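You operate a simulated robot arm through the tools that you are given. There is no shell and no other tool.

Carry out the task below with a simulated robot arm. There is one attempt and no reset: what you move stays moved.

## Task
Press the clay strip down on the spout former and shut it in the bench drawer to dry slowly.
Fine: Use none of the clay tools; press till it stops sinking, and don't overwork it; former upright in the drawer.
Where things are to end (x, y in the base frame): spout former within 60 mm of [850, -410].

The check looks at the end state, three seconds after you hand in, the way a careful person would. Anything else that was tipped, shoved, dropped, spilled or broken makes it a failure.

## Robot
A 7-joint arm with a two-finger parallel gripper, fixed in place. Base frame: the origin is on the floor under the middle of its stand, x ahead of it, y to its left, z up. Lengths are in mm, angles in rad, forces in N, time in s.
With the tool pointing down near the work surface it reaches from about 400 to 760 mm from the base axis. Its first joint turns from -2.496 to 2.496 rad. Payload 3 kg.
The tool frame sits at the grasp point between the pads (the TCP): z along the fingers, y along the line on which they close. The tips reach 30 mm beyond it. Largest opening 110 mm; finger width 20, thickness 10; the body of the gripper, 48 by 112 mm, starts 55 mm behind the TCP.
Orientation is that of the tool frame in the base frame, as [roll, pitch, yaw] about the fixed x, y, z axes, in that order (R = Rz(yaw) Ry(pitch) Rx(roll)). With the fingers straight down and closing along the base's y, the tool's x points along the base's -x, its y along +y and its z along -z.

## Interface
- The arm moves only by the tool play_rows. Its argument "increments" is a list of rows, each a list of 6 numbers: the shift along the tool's x, y, z in units of 150 mm (1.0 is 150 mm), then the turn, a rotation vector about the tool's x, y, z in units of 45 degrees (1.0 is 45 degrees). In form: [[x, y, z, rx, ry, rz], ...]. A call has 1 to 20 rows; each row is the pose to reach, as a shift and turn from the pose commanded when the call began, along the tool's axes at that moment. "grip" is the opening in per cent of the stroke, from 0 (shut) to 100 (fully open), set as the call begins (left out, the last holds). A call with a number of a shift or a turn outside -1 to 1 is refused whole. Rows are played at 5 a second. More than 50 mm and 0.15 rad between two rows, or a gripper value outside its range, and nothing of the call is played. Where a pose cannot be reached the arm comes as near as it can. A force on the tool above 40 N (or 10 N above the force at the start of the call, whichever is more), or a blocked arm, ends the call early, and 0.2 s more pass. Each finger travels about 108 mm/s and halts on what it meets, pressing with about 34 N; the grip force reading is that of the motor and also rises with nothing between the fingers. The clock runs only during rows and for 0.2 s after the last one: add rows that repeat a pose to give the fingers time. It gives the time, the measured TCP pose, the force on the tool (base axes), the opening and the grip force at its end, in the units of the frame above (readings bear some noise), with the torque about the TCP (base axes, N m) and any sound that the robot's microphone picked up, and new pictures: "views" is both (left out), scene, wrist or none.
- Cameras (640 x 400 px; columns grow to the right, rows downward): "scene" is fixed at [49.6, -650.2, 1265.1]; the picture's right is [0.35, -0.94, 0.00], its down [-0.30, -0.11, -0.95] and it looks along [0.89, 0.33, -0.32] (base axes); focal length 337 px, centre (320, 200). "wrist" rides on the gripper at [72, 17, -103] in the tool frame; the picture's right is [-0.23, 0.97, 0.00], its down [-0.76, -0.18, -0.62] and it looks along [-0.61, -0.14, 0.78] (tool axes); focal length 222 px, centre (320, 200). There is no depth. A picture from a camera that has moved, and an enlarged one, comes with that camera's place and axes in the base frame and with its lens.
- raise_lower(by): slides the trunk up (or, below 0, down) by that many mm; the arm rides with it, the base frame stays. It gives what a move gives, with no picture.
- inspect(camera, box): a new picture of the part [left, top, right, bottom] of that camera's present view, enlarged. It takes no simulated time.
- sign_off(): hands the job in; it is judged then, once.

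Places have to be worked out from the pictures, the camera data and where the tool is seen. Open the gripper and draw the arm clear of the work before you hand the job in, unless the task says otherwise.

The tools are called after "Request:" as name(argument=value, ...) on one line, values as JSON. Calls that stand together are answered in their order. play_rows: Moves the arm, as the interface text tells. Its arguments: {"type":"object","properties":{"increments":{"type":"array"},"grip":{"type":"number"},"views":{"type":"string","enum":["both","scene","wrist","none"]}},"required":["increments"]} The other tools are called the same way: raise_lower (by) moves the trunk up or down; inspect (camera, box) takes an enlarged picture of a part of a camera's view; sign_off () hands the job in.

At the start:

```text
clock: 0.0
eef_pos: [644.7, -405.1, 1227.4]
tcp_rot: [3.138, 0.002, 3.14]
force: [-0.6, -0.7, 0.0]
wrist_torque: [0.04, -0.02, -0.01]
grip_width: 110.0
grip_force: 0.0
trunk travel left (down, up): [-775.0, 115.0]
```

scene: 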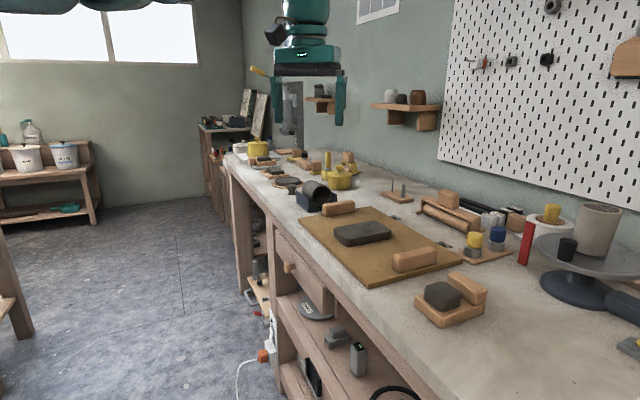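
wrist: 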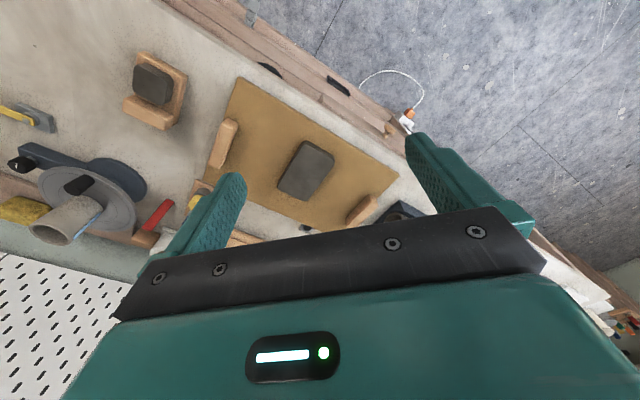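

I'll look closer at the bench before moving: the board with the dark slab, the wooden piece with the dark lump, and the drawer at the front of the bench.

Request:
inspect(camera="scene", box=[380, 240, 540, 340])

Request:
inspect(camera="scene", box=[240, 160, 400, 260])

Request:
inspect(camera="scene", box=[230, 220, 390, 320])

Request:
inspect(camera="scene", box=[380, 170, 540, 270])

Request:
inspect(camera="wrist", box=[200, 60, 440, 210])

Request:
inspect(camera="wrist", box=[0, 40, 240, 190])

```text
4.00 times, centred on (460, 290) of scene
camera zoom: at [49.6, -650.2, 1265.1], right [0.35, -0.94, 0.0], down [-0.3, -0.11, -0.95], along [0.89, 0.33, -0.32], focal length 1349 px, centre (-240, -160)
```

zoom: 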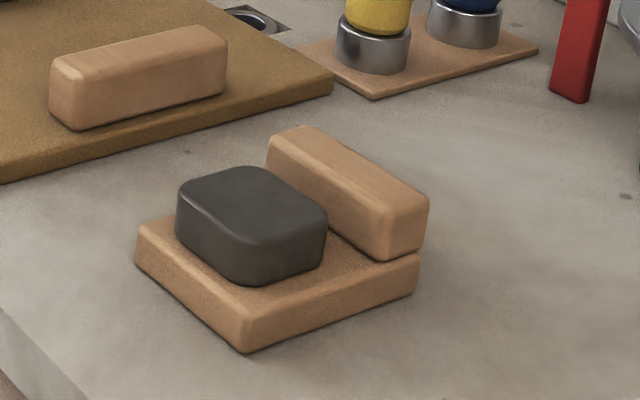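

```text
4.00 times, centred on (320, 210) of scene
camera zoom: at [49.6, -650.2, 1265.1], right [0.35, -0.94, 0.0], down [-0.3, -0.11, -0.95], along [0.89, 0.33, -0.32], focal length 1349 px, centre (320, 160)
```

zoom: 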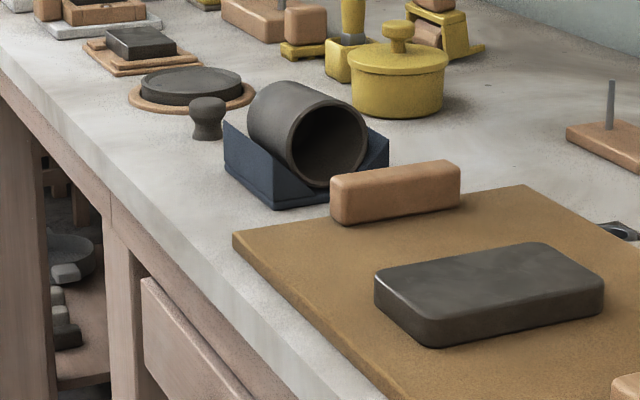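

```text
4.00 times, centred on (310, 270) of scene
camera zoom: at [49.6, -650.2, 1265.1], right [0.35, -0.94, 0.0], down [-0.3, -0.11, -0.95], along [0.89, 0.33, -0.32], focal length 1349 px, centre (360, -80)
```

zoom: 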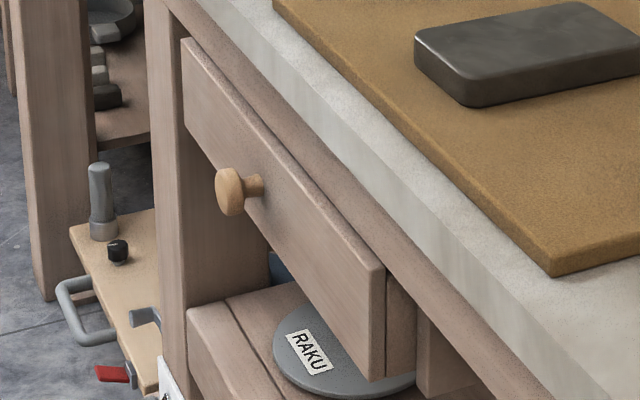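

```text
4.00 times, centred on (460, 220) of scene
camera zoom: at [49.6, -650.2, 1265.1], right [0.35, -0.94, 0.0], down [-0.3, -0.11, -0.95], along [0.89, 0.33, -0.32], focal length 1349 px, centre (-240, 120)
```

zoom: 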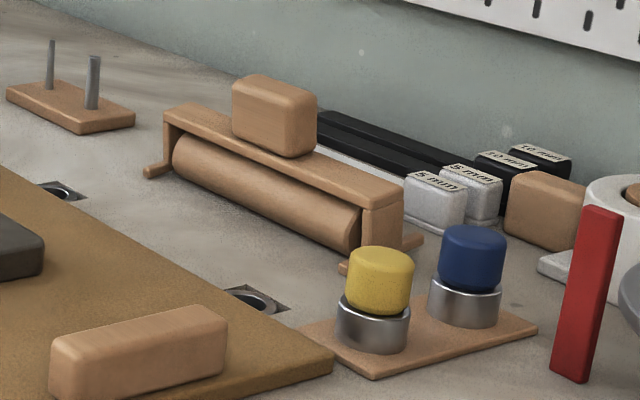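

```text
2.67 times, centred on (320, 135) of wrist
camera zoom: at [572.6, -387.2, 1330.0], right [0.23, 0.97, 0.0], down [0.76, -0.18, 0.63], along [0.61, -0.14, -0.78], focal length 592 px, centre (320, 373)
```

zoom: 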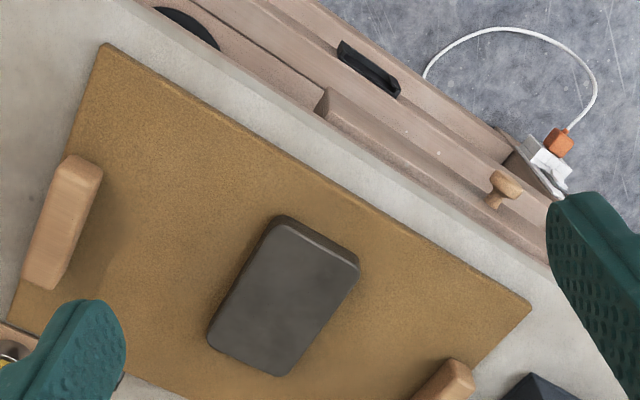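

```text
2.67 times, centred on (120, 115) of wrist
camera zoom: at [572.6, -387.2, 1330.0], right [0.23, 0.97, 0.0], down [0.76, -0.18, 0.63], along [0.61, -0.14, -0.78], focal length 592 px, centre (853, 427)
```

zoom: 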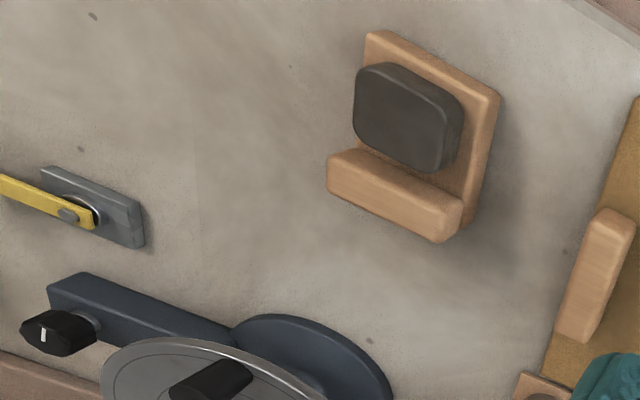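

The bench runs at about 45° to the base frame, its top near z≈880 and the drawer knob near (829, -265, 766). I'll examine the rest of the objects so I can pick out the spout former.

Request:
inspect(camera="scene", box=[220, 130, 320, 192])

Request:
inspect(camera="scene", box=[300, 140, 400, 202])

Request:
inspect(camera="scene", box=[480, 180, 640, 280])

Request:
inspect(camera="scene", box=[230, 290, 410, 400])

Request:
inspect(camera="scene", box=[480, 280, 640, 400])

Request:
inspect(camera="scene", box=[230, 200, 300, 244])

```text
6.40 times, centred on (270, 161) of scene
camera zoom: at [49.6, -650.2, 1265.1], right [0.35, -0.94, 0.0], down [-0.3, -0.11, -0.95], along [0.89, 0.33, -0.32], focal length 2159 px, centre (640, 450)
```

zoom: 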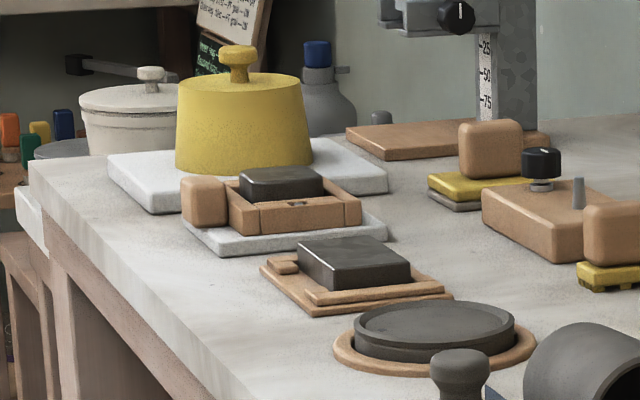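

```text
6.40 times, centred on (350, 171) of scene
camera zoom: at [49.6, -650.2, 1265.1], right [0.35, -0.94, 0.0], down [-0.3, -0.11, -0.95], along [0.89, 0.33, -0.32], focal length 2159 px, centre (128, 386)
```

zoom: 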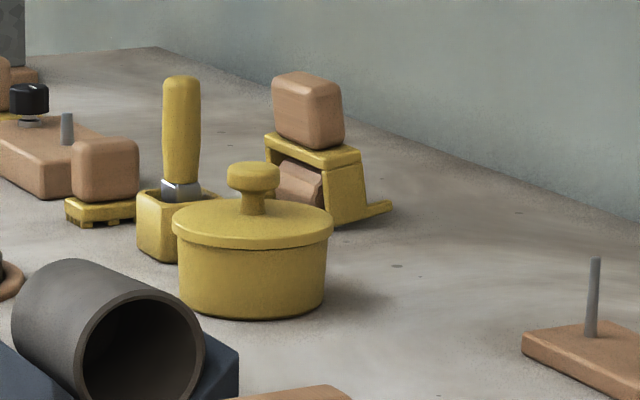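

```text
4.00 times, centred on (560, 230) of scene
camera zoom: at [49.6, -650.2, 1265.1], right [0.35, -0.94, 0.0], down [-0.3, -0.11, -0.95], along [0.89, 0.33, -0.32], focal length 1349 px, centre (-640, 80)
```

zoom: 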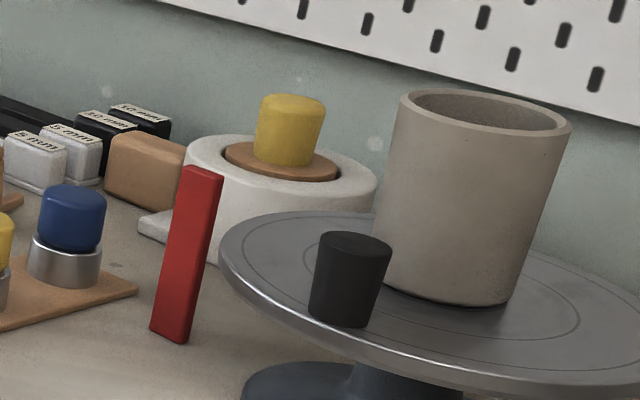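

```text
3.56 times, centred on (320, 345) of scene
camera zoom: at [49.6, -650.2, 1265.1], right [0.35, -0.94, 0.0], down [-0.3, -0.11, -0.95], along [0.89, 0.33, -0.32], focal length 1199 px, centre (320, -316)
```

zoom: 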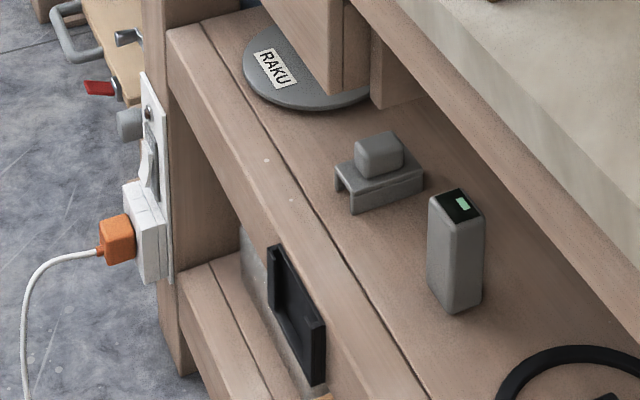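

```text
3.33 times, centred on (560, 340) of scene
camera zoom: at [49.6, -650.2, 1265.1], right [0.35, -0.94, 0.0], down [-0.3, -0.11, -0.95], along [0.89, 0.33, -0.32], focal length 1124 px, centre (-480, -267)
```

zoom: 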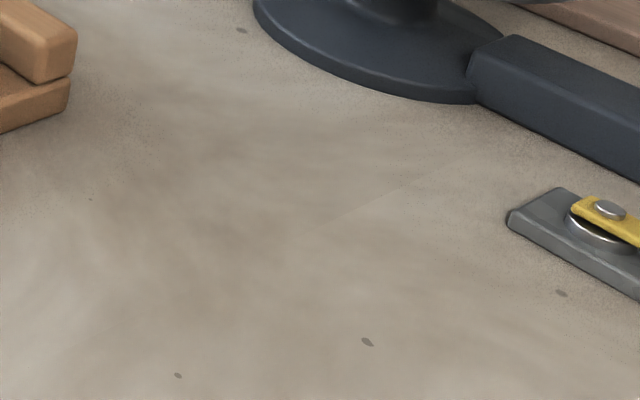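

```text
9.09 times, centred on (265, 222) of scene
camera zoom: at [49.6, -650.2, 1265.1], right [0.35, -0.94, 0.0], down [-0.3, -0.11, -0.95], along [0.89, 0.33, -0.32], focal length 3067 px, centre (820, 0)
```

zoom: 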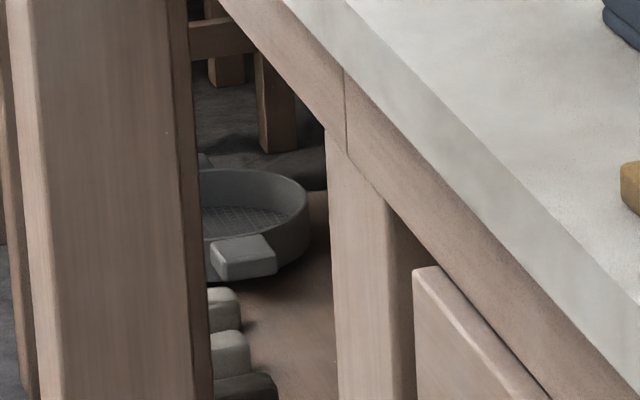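

The likeliest candidate for the former is the wooden base carrying the dark clay lump and the wooden block, around (600, -680). I'll swing the wrist over toward it and square the tool to the bench for a better look.

Request:
play_rows(increments=[[0.1, -0.1, 0.06, 0, 0, 0.16], [0.2, -0.2, 0.1, 0, 0, 0.33], [0.3, -0.35, 0.15, 0, 0, 0.5], [0.4, -0.5, 0.2, 0, 0, 0.67], [0.5, -0.65, 0.25, 0, 0, 0.83], [0.57, -0.8, 0.3, 0, 0, 1.0]], grip=100, views="both")

```text
clock: 1.4
eef_pos: [582.2, -533.9, 1183.2]
tcp_rot: [3.138, -0.002, 2.549]
force: [0.9, -0.9, -0.4]
wrist_torque: [0.03, 0.0, -0.02]
grip_width: 109.9
grip_force: 0.1
out of reach, approached as far as the arm can: row 1, 2, 3, 4, 5, 6
trunk travel left (down, up): [-775.0, 115.0]
camera wrist: at [531.7, -480.7, 1286.4], right [0.73, 0.68, 0.0], down [0.53, -0.58, 0.62], along [0.42, -0.45, -0.78], focal length 222 px, centre (320, 200)
```

scene: 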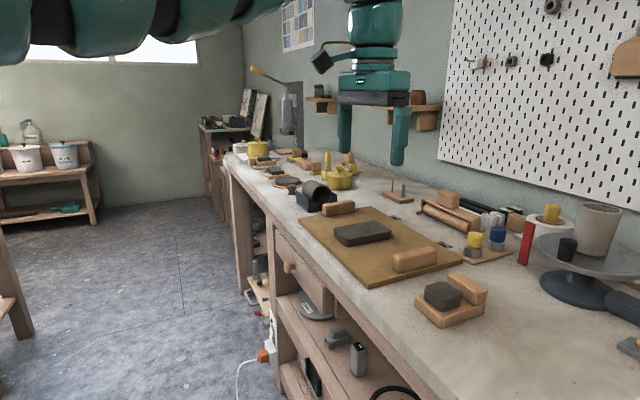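
wrist: 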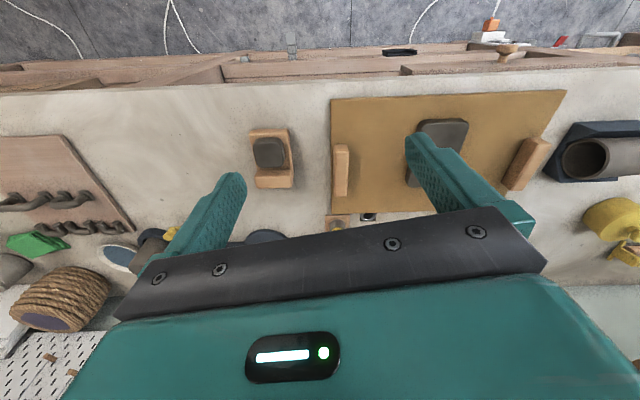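

The tool is at its reach limit at this height, but now roughly square to the bench. I'll enlarge the drawer and the former.

Request:
inspect(camera="wrist", box=[370, 20, 610, 120])

Request:
inspect(camera="wrist", box=[200, 100, 360, 200])

Request:
inspect(camera="wrist", box=[0, 40, 240, 160])

Request:
inspect(camera="scene", box=[0, 0, 320, 120])

```text
2.67 times, centred on (490, 70) of wrist
camera zoom: at [531.7, -480.7, 1286.4], right [0.73, 0.68, 0.0], down [0.53, -0.58, 0.62], along [0.42, -0.45, -0.78], focal length 592 px, centre (-133, 547)
```

zoom: 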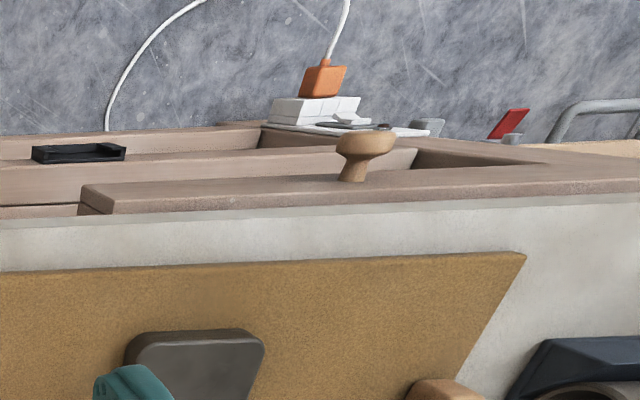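

```text
4.00 times, centred on (280, 150) of wrist
camera zoom: at [531.7, -480.7, 1286.4], right [0.73, 0.68, 0.0], down [0.53, -0.58, 0.62], along [0.42, -0.45, -0.78], focal length 888 px, centre (480, 400)
```

zoom: 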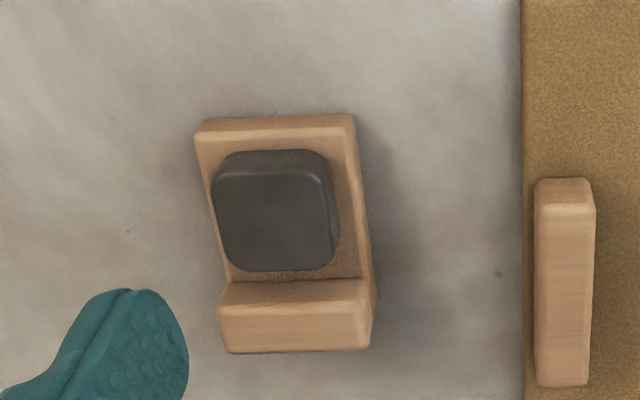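

```text
2.67 times, centred on (120, 100) of wrist
camera zoom: at [531.7, -480.7, 1286.4], right [0.73, 0.68, 0.0], down [0.53, -0.58, 0.62], along [0.42, -0.45, -0.78], focal length 592 px, centre (853, 467)
```

zoom: 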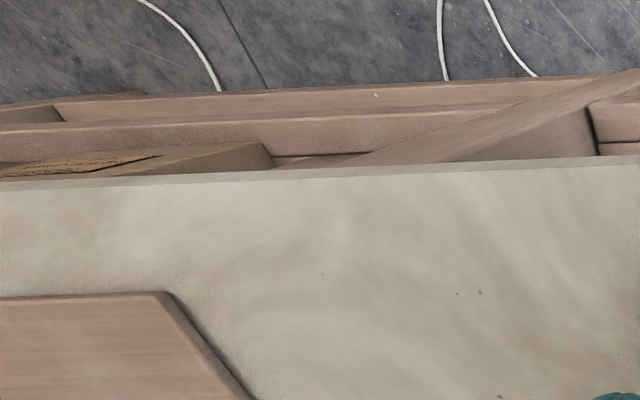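

```text
2.00 times, centred on (160, 60) of scene
camera zoom: at [49.6, -650.2, 1265.1], right [0.35, -0.94, 0.0], down [-0.3, -0.11, -0.95], along [0.89, 0.33, -0.32], focal length 675 px, centre (640, 480)
```

zoom: 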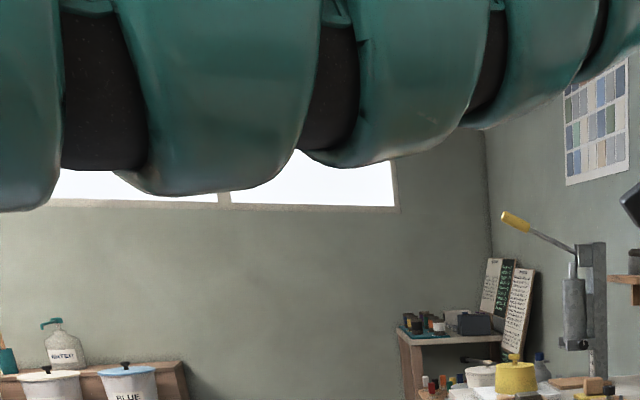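

Readings differ from what I commanded, so I'll hold still for a moment to see whether the arm settles, and lower the trunk a little at the same time is left for later.

Request:
play_rows(increments=[[0, 0, 0, 0, 0, 0], [0, 0, 0, 0, 0, 0]], views="none")

```text
clock: 2.0
eef_pos: [580.1, -532.9, 1185.4]
tcp_rot: [3.138, 0.002, 2.55]
force: [0.0, 0.2, -0.4]
wrist_torque: [-0.01, -0.02, 0.02]
grip_width: 109.8
grip_force: 0.1
trunk travel left (down, up): [-775.0, 115.0]
```

It's settled there. I'll lower the trunk 150 mm, keeping well above the bench contents (tips would be near z≈1005 against a bench top of about 880).

Request:
raise_lower(by=-150)

```text
clock: 3.8
eef_pos: [580.5, -532.6, 1036.1]
tcp_rot: [3.137, -0.001, 2.55]
force: [0.0, 0.1, -0.5]
wrist_torque: [-0.01, 0.03, -0.05]
grip_width: 109.8
grip_force: 0.1
trunk travel left (down, up): [-625.0, 265.0]
```

Now I'll draw the arm back from its limit and along the bench toward the drawer, staying above everything, and square up the yaw to the bench (bench edge runs at 45°, front edge about 787 mm from the base).

Request:
play_rows(increments=[[0.12, 0.25, 0, 0, 0, 0.06], [0.23, 0.5, 0, 0, 0, 0.12], [0.34, 0.75, 0, 0, 0, 0.18], [0.45, 0.98, 0, 0, 0, 0.247]], views="none")

```text
clock: 4.8
eef_pos: [644.1, -446.0, 1004.3]
tcp_rot: [3.133, 0.0, 2.481]
force: [0.6, 0.8, -0.1]
wrist_torque: [-0.04, 0.06, 0.01]
grip_width: 110.3
grip_force: 0.0
out of reach, approached as far as the arm can: row 1, 2, 3, 4
trunk travel left (down, up): [-625.0, 265.0]
```

The arm ended short of the command, lower and further out than asked, so it seems stuck near full stretch. I'll try a small straight pull-back toward the base to see how it responds.

Request:
play_rows(increments=[[0.15, 0, 0, 0, 0, 0], [0.3, 0, 0, 0, 0, 0], [0.45, 0, 0, 0, 0, 0], [0.6, 0, 0, 0, 0, 0], [0.6, 0, 0, 0, 0, 0]], views="scene")

```text
clock: 6.0
eef_pos: [641.5, -447.3, 1005.2]
tcp_rot: [3.13, 0.003, 2.483]
force: [0.2, 0.3, 0.5]
wrist_torque: [0.01, -0.01, -0.01]
grip_width: 109.9
grip_force: 0.1
out of reach, approached as far as the arm can: row 1, 2, 3, 4, 5
trunk travel left (down, up): [-625.0, 265.0]
```

scene: 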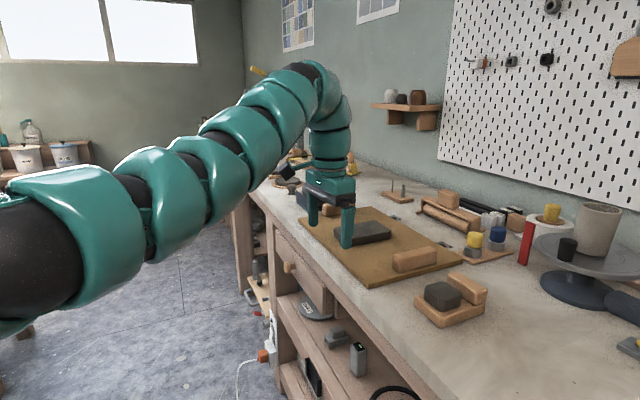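

The arm is stretched straight and won't shorten from this configuration. I'll raise the trunk to gain clearance, then bring the tool down relative to the shoulder, which should force the elbow to bend.

Request:
raise_lower(by=150)

Request:
play_rows(increments=[[0, 0, 0.15, 0, 0, 0], [0, 0, 0.3, 0, 0, 0], [0, 0, 0.45, 0, 0, 0], [0, 0, 0.6, 0, 0, 0], [0, 0, 0.6, 0, 0, 0]], views="scene")

```text
clock: 7.7
eef_pos: [641.8, -447.1, 1154.9]
tcp_rot: [3.129, 0.001, 2.483]
force: [0.7, -0.8, 0.0]
wrist_torque: [-0.03, 0.03, -0.01]
grip_width: 109.8
grip_force: 0.1
trunk travel left (down, up): [-775.0, 115.0]
```

```text
clock: 8.9
eef_pos: [646.6, -444.1, 1063.8]
tcp_rot: [3.131, -0.001, 2.482]
force: [-0.7, 0.4, 0.9]
wrist_torque: [-0.01, 0.01, 0.01]
grip_width: 110.0
grip_force: 0.1
out of reach, approached as far as the arm can: row 1, 2, 3, 4, 5
trunk travel left (down, up): [-775.0, 115.0]
```

scene: 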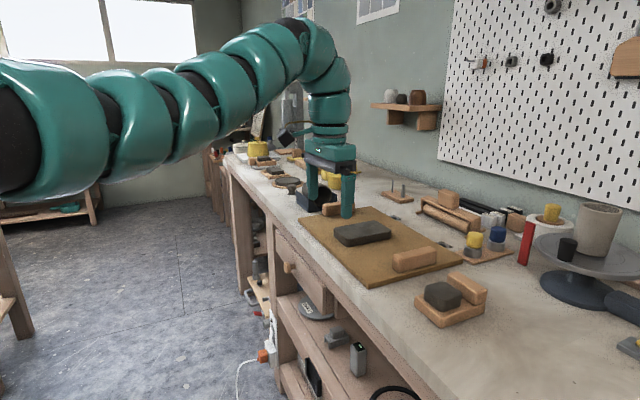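

The arm is bent elbow-down with the wrist at its bend limit, which is why a straight-down tool can't come inward. Tilting the fingers outward should relieve it, so I'll tilt by 30° in place.

Request:
play_rows(increments=[[0, 0, 0, 0, -0.17, 0], [0, 0, 0, 0, -0.34, 0], [0, 0, 0, 0, -0.5, 0], [0, 0, 0, 0, -0.667, 0], [0, 0, 0, 0, -0.667, 0]], views="both")

```text
clock: 10.1
eef_pos: [645.5, -447.7, 1065.1]
tcp_rot: [3.131, 0.526, 2.474]
force: [0.8, 0.0, 0.4]
wrist_torque: [-0.03, 0.01, -0.02]
grip_width: 110.0
grip_force: 0.0
out of reach, approached as far as the arm can: row 1
trunk travel left (down, up): [-775.0, 115.0]
camera wrist: at [565.0, -365.7, 1117.9], right [0.75, 0.65, 0.12], down [0.16, -0.36, 0.92], along [0.64, -0.67, -0.37], focal length 222 px, centre (320, 200)
```

scene: 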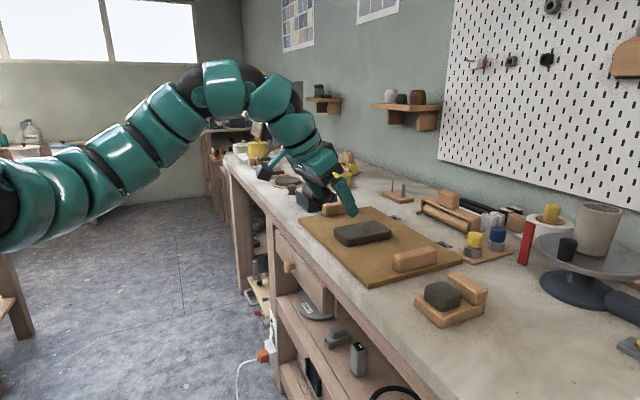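
wrist: 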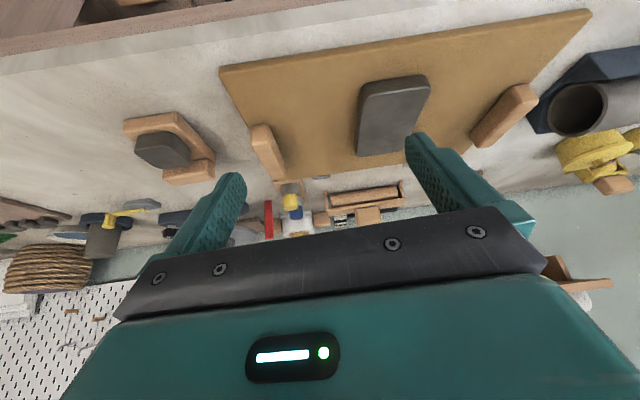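

That freed the arm; it now follows. Next I'll carry the gripper outward of the bench edge and along it toward the drawer, in the clear at z≈1065.

Request:
play_rows(increments=[[0.1, 0.23, -0.06, 0.02, 0, 0.03], [0.2, 0.46, -0.12, 0.04, 0, 0.065], [0.3, 0.69, -0.18, 0.055, 0, 0.1], [0.409, 0.926, -0.238, 0.075, 0, 0.13], [0.409, 0.926, -0.238, 0.075, 0, 0.13]], views="none")

```text
clock: 11.3
eef_pos: [675.1, -296.2, 1065.4]
tcp_rot: [3.127, 0.526, 2.355]
force: [-0.6, 0.0, 0.1]
wrist_torque: [0.01, 0.0, 0.02]
grip_width: 110.1
grip_force: 0.0
trunk travel left (down, up): [-775.0, 115.0]
```

Good tracking. I'll continue to a spot in front of the drawer and tilt to about 60° from vertical so the fingers point at the drawer front.

Request:
play_rows(increments=[[0.125, 0.218, -0.073, 0, -0.167, 0], [0.25, 0.436, -0.146, 0, -0.333, 0], [0.375, 0.654, -0.218, 0, -0.5, 0], [0.5, 0.872, -0.291, 0, -0.667, 0], [0.5, 0.872, -0.291, 0, -0.667, 0]], views="none")

Request:
raise_lower(by=-200)

Request:
play_rows(increments=[[0, 0, 0, 0, 0, 0]], views="both")

```text
clock: 12.5
eef_pos: [705.1, -142.4, 1069.6]
tcp_rot: [3.117, 1.049, 2.342]
force: [0.8, -0.2, 0.4]
wrist_torque: [-0.01, -0.04, 0.03]
grip_width: 110.0
grip_force: 0.0
trunk travel left (down, up): [-775.0, 115.0]
```

```text
clock: 14.7
eef_pos: [705.7, -142.8, 869.9]
tcp_rot: [3.118, 1.05, 2.344]
force: [0.7, 0.5, 1.0]
wrist_torque: [0.0, 0.0, 0.04]
grip_width: 110.3
grip_force: 0.1
trunk travel left (down, up): [-575.0, 315.0]
```

```text
clock: 15.1
eef_pos: [706.7, -142.3, 869.1]
tcp_rot: [3.121, 1.05, 2.345]
force: [-0.5, 0.7, 0.3]
wrist_torque: [0.0, -0.03, 0.01]
grip_width: 110.1
grip_force: 0.0
trunk travel left (down, up): [-575.0, 315.0]
camera wrist: at [628.8, -42.0, 857.8], right [0.76, 0.61, 0.21], down [-0.25, -0.02, 0.97], along [0.6, -0.79, 0.13], focal length 222 px, centre (320, 200)
```

scene: 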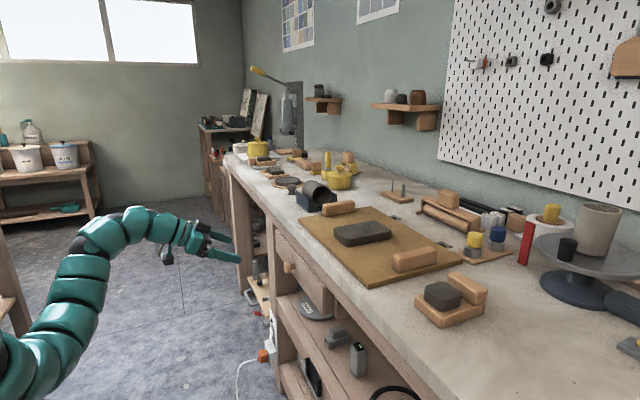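
wrist: 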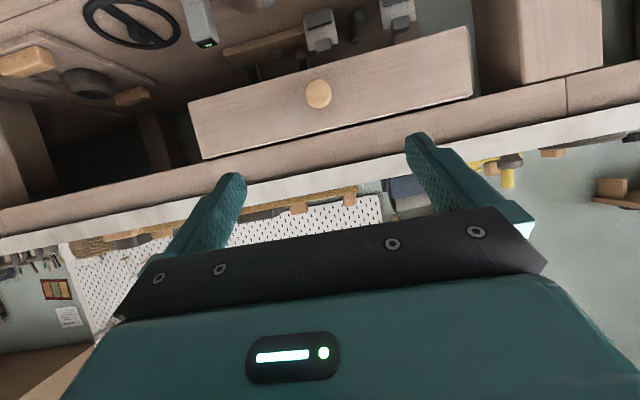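

The drawer front is now in plain view (image is upside-down): about 370 mm wide, z≈732–810, knob near (830, -263, 764). I'll zoom in on it.

Request:
inspect(camera="wrist", box=[180, 20, 480, 170])

Request:
inspect(camera="scene", box=[260, 220, 360, 320])

```text
2.13 times, centred on (330, 95) of wrist
camera zoom: at [628.8, -42.0, 857.8], right [0.76, 0.61, 0.21], down [-0.25, -0.02, 0.97], along [0.6, -0.79, 0.13], focal length 474 px, centre (299, 424)
```

zoom: 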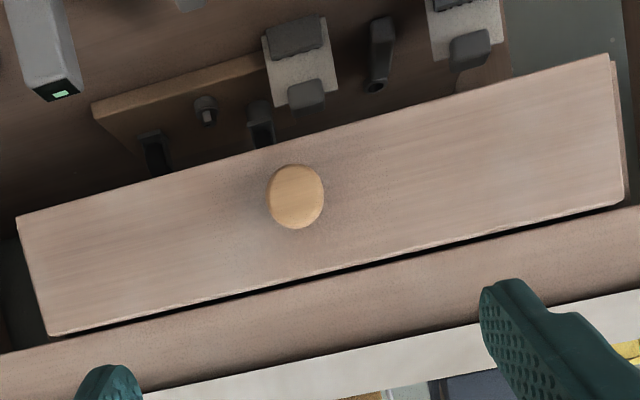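

```text
4.00 times, centred on (310, 270) of scene
camera zoom: at [49.6, -650.2, 1265.1], right [0.35, -0.94, 0.0], down [-0.3, -0.11, -0.95], along [0.89, 0.33, -0.32], focal length 1349 px, centre (360, -80)
```

zoom: 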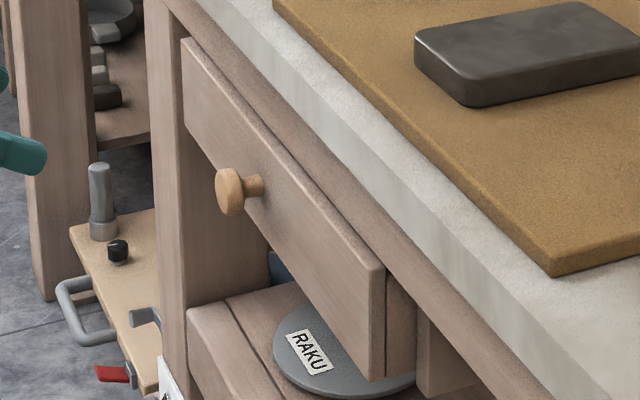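

The knob head is about 32 mm across and stands about 28 mm off the panel. It lies almost straight along the tool axis about 190 mm ahead, so I'll advance most of the way and check alignment.

Request:
play_rows(increments=[[0, 0, 0.3, 0, 0, 0], [0.01, 0.01, 0.6, 0, 0, 0], [0.02, 0.02, 0.85, 0, 0, 0], [0.02, 0.02, 0.85, 0, 0, 0]], grip=70, views="both")

```text
clock: 16.1
eef_pos: [788.3, -217.5, 801.2]
tcp_rot: [3.121, 1.049, 2.345]
force: [0.3, 0.5, 0.3]
wrist_torque: [0.0, 0.04, -0.03]
grip_width: 77.0
grip_force: 0.1
trunk travel left (down, up): [-575.0, 315.0]
camera wrist: at [710.4, -116.8, 790.1], right [0.76, 0.61, 0.21], down [-0.25, -0.02, 0.97], along [0.6, -0.79, 0.13], focal length 222 px, centre (320, 200)
```

scene: 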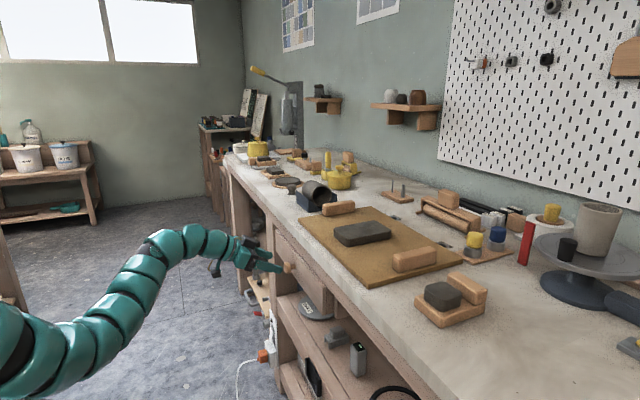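
wrist: 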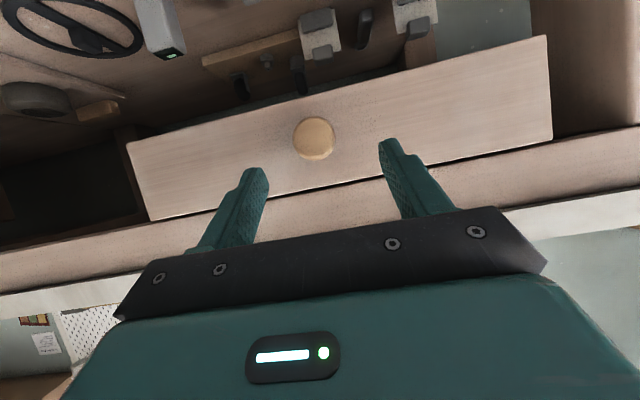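

Knob re-measured at about (828, -261, 764), dead ahead 60 mm. I'll advance the last stretch with the fingers open around it.

Request:
play_rows(increments=[[0, -0.005, 0.15, 0, 0, 0], [0, -0.01, 0.3, 0, 0, 0], [0, -0.014, 0.4, 0, 0, 0], [0, -0.014, 0.4, 0, 0, 0]], grip=70, views="both")

```text
clock: 17.1
eef_pos: [820.5, -250.8, 773.4]
tcp_rot: [3.118, 1.048, 2.346]
force: [-18.7, 12.6, -0.4]
wrist_torque: [-0.05, 0.24, -0.99]
grip_width: 78.8
grip_force: 1.8
trunk travel left (down, up): [-575.0, 315.0]
camera wrist: at [744.0, -151.7, 762.3], right [0.76, 0.61, 0.21], down [-0.25, -0.02, 0.97], along [0.6, -0.79, 0.13], focal length 222 px, centre (320, 200)
```

scene: 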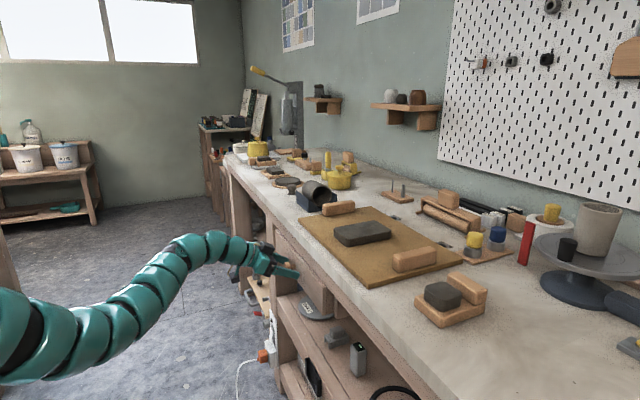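
wrist: 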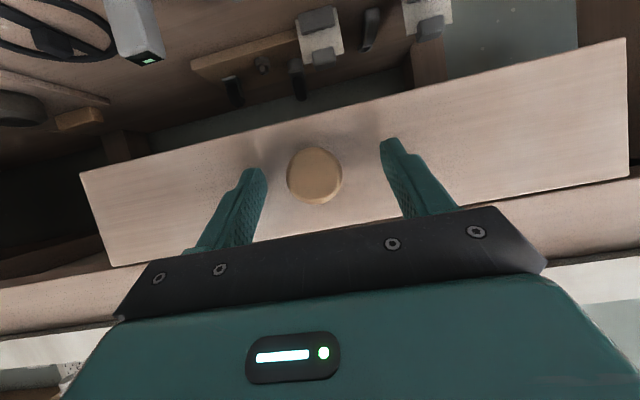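

The fingertips touched the panel lightly (about 22 N), so the knob head is right at the grasp point. I'll back off a few millimetres and close on the knob.

Request:
play_rows(increments=[[0, 0, -0.05, 0, 0, 0], [0, 0, -0.05, 0, 0, 0]], grip=70, views="none")

Request:
play_rows(increments=[[0, 0, 0, 0, 0, 0], [0, 0, 0, 0, 0, 0], [0, 0, 0, 0, 0, 0], [0, 0, 0, 0, 0, 0]], grip=10, views="wrist")

```text
clock: 17.7
eef_pos: [817.7, -250.2, 776.9]
tcp_rot: [3.12, 1.049, 2.344]
force: [-0.1, 0.0, -0.2]
wrist_torque: [-0.03, -0.01, -0.03]
grip_width: 76.9
grip_force: 0.1
trunk travel left (down, up): [-575.0, 315.0]
```

```text
clock: 18.7
eef_pos: [817.9, -251.3, 775.4]
tcp_rot: [3.122, 1.048, 2.344]
force: [-9.7, -9.2, -1.8]
wrist_torque: [-0.28, 0.1, -0.25]
grip_width: 33.1
grip_force: 45.3
trunk travel left (down, up): [-575.0, 315.0]
camera wrist: at [739.8, -150.7, 765.3], right [0.76, 0.61, 0.21], down [-0.25, -0.02, 0.97], along [0.6, -0.79, 0.13], focal length 222 px, centre (320, 200)
```

wrist: 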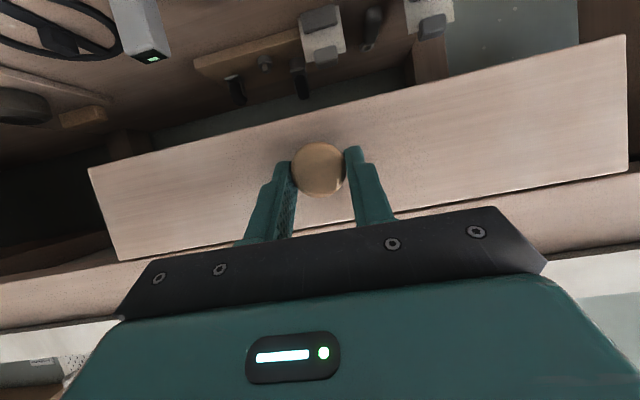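

The knob is held (33 mm, 45 N). I'll pull the drawer straight out along the bench normal by 140 mm in small steps.

Request:
play_rows(increments=[[0.05, -0.003, -0.087, 0, 0, 0], [0.1, -0.005, -0.173, 0, 0, 0], [0.166, -0.007, -0.289, 0, 0, 0], [0.232, -0.009, -0.405, 0, 0, 0], [0.299, -0.011, -0.52, 0, 0, 0], [0.365, -0.013, -0.636, 0, 0, 0], [0.432, -0.015, -0.751, 0, 0, 0], [0.465, -0.016, -0.809, 0, 0, 0], [0.465, -0.016, -0.809, 0, 0, 0]], grip=10, views="both")

```text
clock: 20.7
eef_pos: [715.2, -150.5, 776.5]
tcp_rot: [3.121, 1.048, 2.345]
force: [-0.3, 1.8, -0.4]
wrist_torque: [-0.02, -0.32, 0.22]
grip_width: 33.2
grip_force: 45.4
trunk travel left (down, up): [-575.0, 315.0]
camera wrist: at [638.9, -50.8, 765.2], right [0.76, 0.61, 0.21], down [-0.25, -0.02, 0.97], along [0.6, -0.79, 0.13], focal length 222 px, centre (320, 200)
```

scene: 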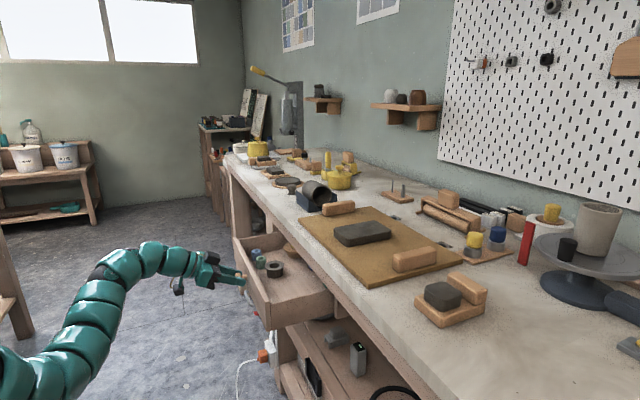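
wrist: 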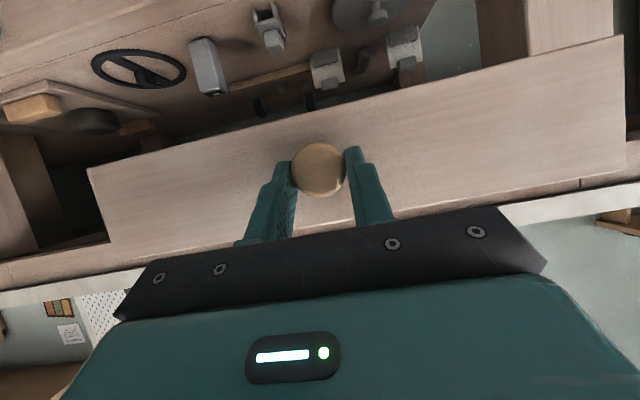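

The drawer is sliding out nicely and has some things in it. I'll look inside before pulling further.

Request:
inspect(camera="scene", box=[220, 220, 350, 330])

Request:
play_rows(increments=[[0.066, -0.002, -0.115, 0, 0, 0], [0.133, -0.003, -0.231, 0, 0, 0], [0.2, -0.004, -0.347, 0, 0, 0], [0.266, -0.005, -0.462, 0, 0, 0], [0.332, -0.006, -0.578, 0, 0, 0], [0.332, -0.006, -0.578, 0, 0, 0]], grip=10, views="both")

```text
3.64 times, centred on (285, 275) of scene
camera zoom: at [49.6, -650.2, 1265.1], right [0.35, -0.94, 0.0], down [-0.3, -0.11, -0.95], along [0.89, 0.33, -0.32], focal length 1227 px, centre (447, -73)
```

zoom: 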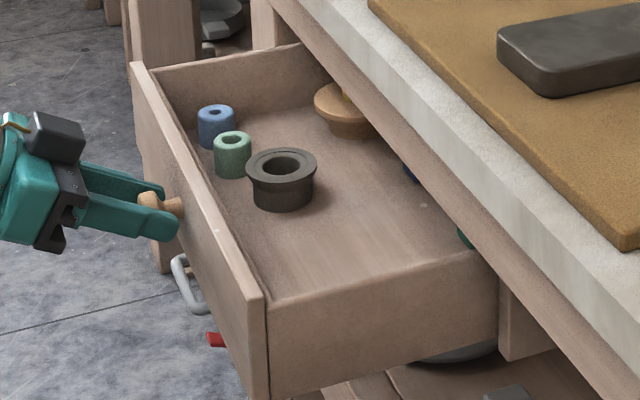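

```text
clock: 22.1
eef_pos: [644.9, -80.4, 776.7]
tcp_rot: [3.125, 1.048, 2.351]
force: [18.1, 19.7, -6.3]
wrist_torque: [0.16, -0.3, 0.79]
grip_width: 33.2
grip_force: 45.1
trunk travel left (down, up): [-575.0, 315.0]
camera wrist: at [567.4, 20.2, 765.6], right [0.76, 0.62, 0.21], down [-0.24, -0.02, 0.97], along [0.6, -0.79, 0.13], focal length 222 px, centre (320, 200)
```

scene: 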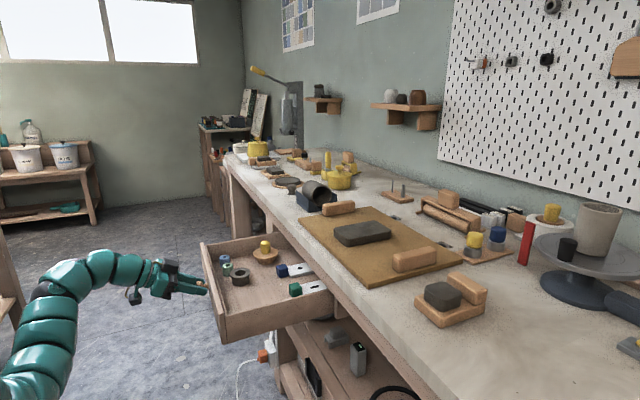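
wrist: 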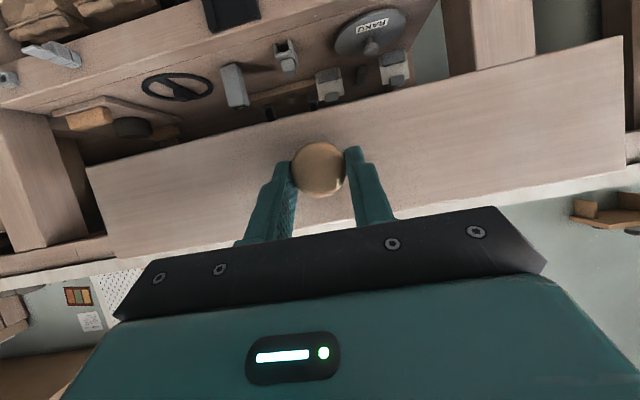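

The drawer is out about 243 mm. I'll look inside it.

Request:
inspect(camera="scene", box=[190, 220, 350, 350])

```text
3.08 times, centred on (270, 285) of scene
camera zoom: at [49.6, -650.2, 1265.1], right [0.35, -0.94, 0.0], down [-0.3, -0.11, -0.95], along [0.89, 0.33, -0.32], focal length 1038 px, centre (474, -62)
```

zoom: 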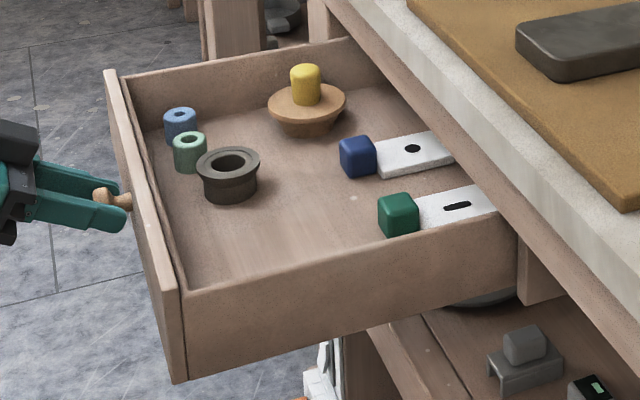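

The free area on the near-front side of the drawer floor matches the target spot (currently around (678, -238) with the drawer out). I'll let go of the knob and back away along the tool axis.

Request:
play_rows(increments=[[0, 0, 0, 0, 0, 0], [0, 0, 0, 0, 0, 0], [0, 0, 0, 0, 0, 0]], grip=65, views="none")

Request:
play_rows(increments=[[0, 0, -0.1, 0, 0, 0], [0, 0, -0.25, 0, 0, 0], [0, 0, -0.5, 0, 0, 0], [0, 0, -0.75, 0, 0, 0], [0, 0, -0.95, 0, 0, 0], [0, 0, -0.95, 0, 0, 0]], views="both")

```text
clock: 22.9
eef_pos: [641.9, -83.2, 778.4]
tcp_rot: [3.119, 1.05, 2.345]
force: [0.0, 0.1, -0.2]
wrist_torque: [0.01, 0.04, 0.07]
grip_width: 71.5
grip_force: 0.0
trunk travel left (down, up): [-575.0, 315.0]
```

```text
clock: 24.3
eef_pos: [556.1, 1.5, 847.3]
tcp_rot: [3.118, 1.051, 2.345]
force: [0.4, 0.7, -0.8]
wrist_torque: [-0.01, -0.02, 0.01]
grip_width: 71.8
grip_force: 0.1
trunk travel left (down, up): [-575.0, 315.0]
camera wrist: at [478.4, 101.6, 836.9], right [0.76, 0.61, 0.21], down [-0.25, -0.02, 0.97], along [0.6, -0.79, 0.13], focal length 222 px, centre (320, 200)
```

scene: 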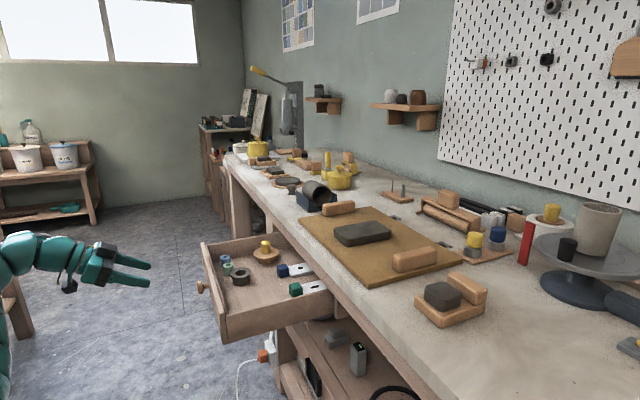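
wrist: 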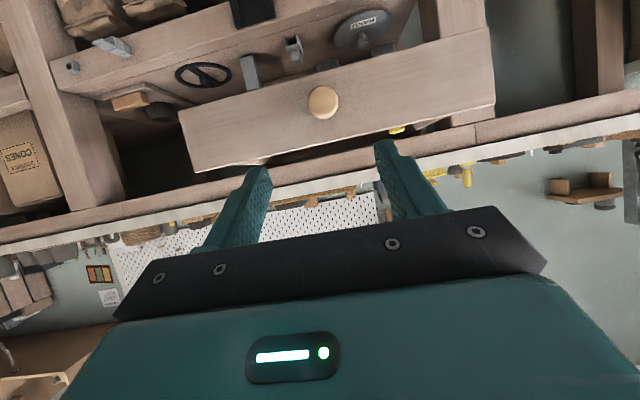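

The gripper is clear. I'll raise the trunk back up and swing the arm around above the bench toward the former, in stages well above everything (z≈1047).

Request:
raise_lower(by=200)

Request:
play_rows(increments=[[-0.106, -0.123, 0.185, 0, 0, 0], [-0.212, -0.245, 0.37, 0, 0, 0], [-0.317, -0.368, 0.555, 0, 0, 0], [-0.423, -0.49, 0.74, 0, 0, 0], [-0.529, -0.613, 0.925, 0, 0, 0], [-0.529, -0.613, 0.925, 0, 0, 0]], grip=0, views="none")

Request:
play_rows(increments=[[-0.094, -0.153, 0.164, 0, 0, 0], [-0.187, -0.307, 0.328, 0, 0, 0], [-0.281, -0.46, 0.49, 0, 0, 0], [-0.375, -0.613, 0.655, 0, 0, 0], [-0.468, -0.767, 0.82, 0, 0, 0], [-0.562, -0.92, 0.983, 0, 0, 0], [-0.562, -0.92, 0.983, 0, 0, 0]], views="scene")

```text
clock: 26.4
eef_pos: [556.1, 0.5, 1047.2]
tcp_rot: [3.12, 1.049, 2.344]
force: [0.6, -0.4, -0.4]
wrist_torque: [-0.01, 0.02, 0.04]
grip_width: 71.5
grip_force: 0.0
trunk travel left (down, up): [-775.0, 115.0]
```

```text
clock: 27.8
eef_pos: [604.9, -174.5, 1046.8]
tcp_rot: [3.12, 1.049, 2.347]
force: [-0.1, 0.2, 0.4]
wrist_torque: [0.0, -0.02, 0.03]
grip_width: 0.0
grip_force: 33.8
trunk travel left (down, up): [-775.0, 115.0]
```

```text
clock: 29.4
eef_pos: [631.1, -394.8, 1043.8]
tcp_rot: [3.118, 1.049, 2.344]
force: [-0.3, 0.1, 0.2]
wrist_torque: [-0.02, 0.0, -0.02]
grip_width: 0.4
grip_force: 34.1
trunk travel left (down, up): [-775.0, 115.0]
```

scene: 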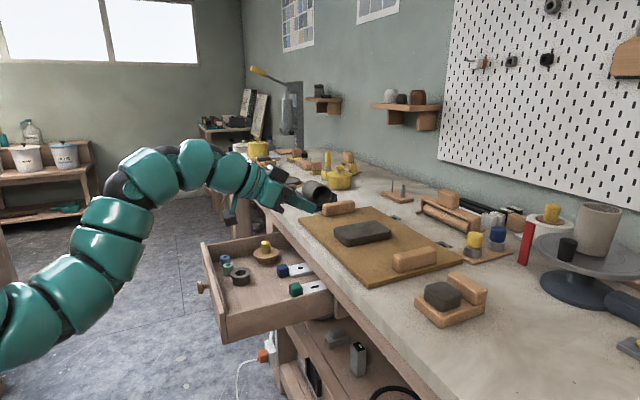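

On track. I'll continue along toward the former while easing the tilt back to about 30°.

Request:
play_rows(increments=[[-0.071, -0.195, 0.123, 0, 0.133, 0], [-0.142, -0.389, 0.245, 0, 0.267, 0], [-0.212, -0.584, 0.368, 0, 0.4, 0], [-0.283, -0.778, 0.49, 0, 0.533, 0], [-0.354, -0.973, 0.613, 0, 0.667, 0], [-0.354, -0.973, 0.613, 0, 0.667, 0]], views="both")

```text
clock: 30.8
eef_pos: [606.0, -573.7, 1043.1]
tcp_rot: [3.129, 0.524, 2.358]
force: [0.1, 0.3, 0.2]
wrist_torque: [-0.01, -0.01, 0.02]
grip_width: 0.0
grip_force: 34.1
trunk travel left (down, up): [-775.0, 115.0]
camera wrist: at [536.0, -480.7, 1096.2], right [0.82, 0.56, 0.12], down [0.12, -0.38, 0.92], along [0.56, -0.74, -0.37], focal length 222 px, centre (320, 200)
```

scene: 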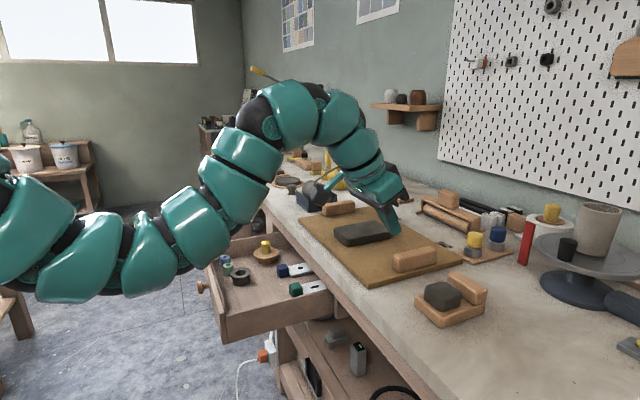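
wrist: 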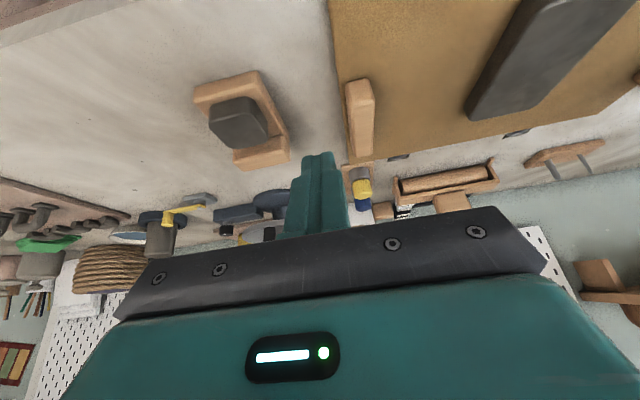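

The former is now clearly visible from nearby. I'll enlarge it to measure its parts.

Request:
inspect(camera="wrist", box=[170, 50, 330, 180])

Request:
inspect(camera="scene", box=[400, 260, 500, 330])

```text
3.08 times, centred on (250, 115) of wrist
camera zoom: at [536.0, -480.7, 1096.2], right [0.82, 0.56, 0.12], down [0.12, -0.38, 0.92], along [0.56, -0.74, -0.37], focal length 684 px, centre (535, 462)
```

zoom: 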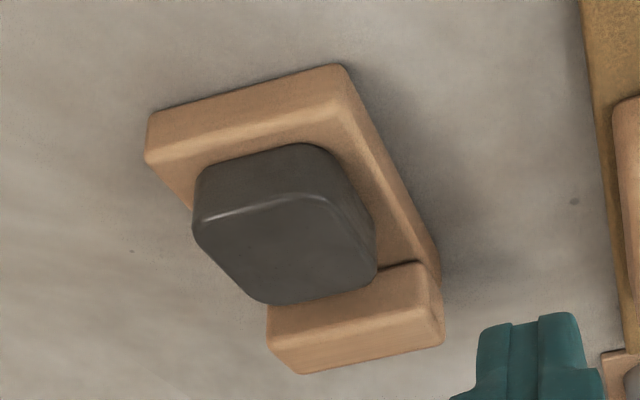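

```text
5.71 times, centred on (450, 295) of scene
camera zoom: at [49.6, -650.2, 1265.1], right [0.35, -0.94, 0.0], down [-0.3, -0.11, -0.95], along [0.89, 0.33, -0.32], focal length 1928 px, centre (-423, -343)
```

zoom: 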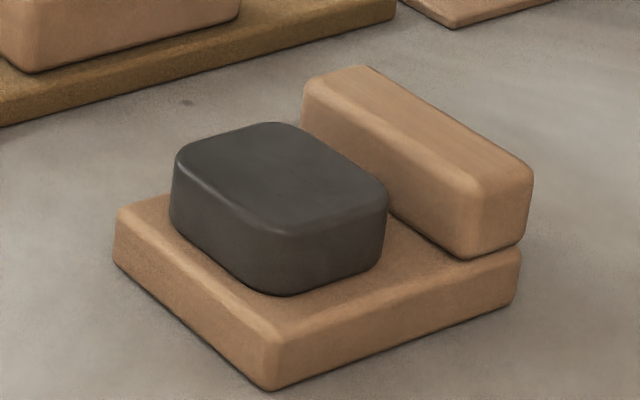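

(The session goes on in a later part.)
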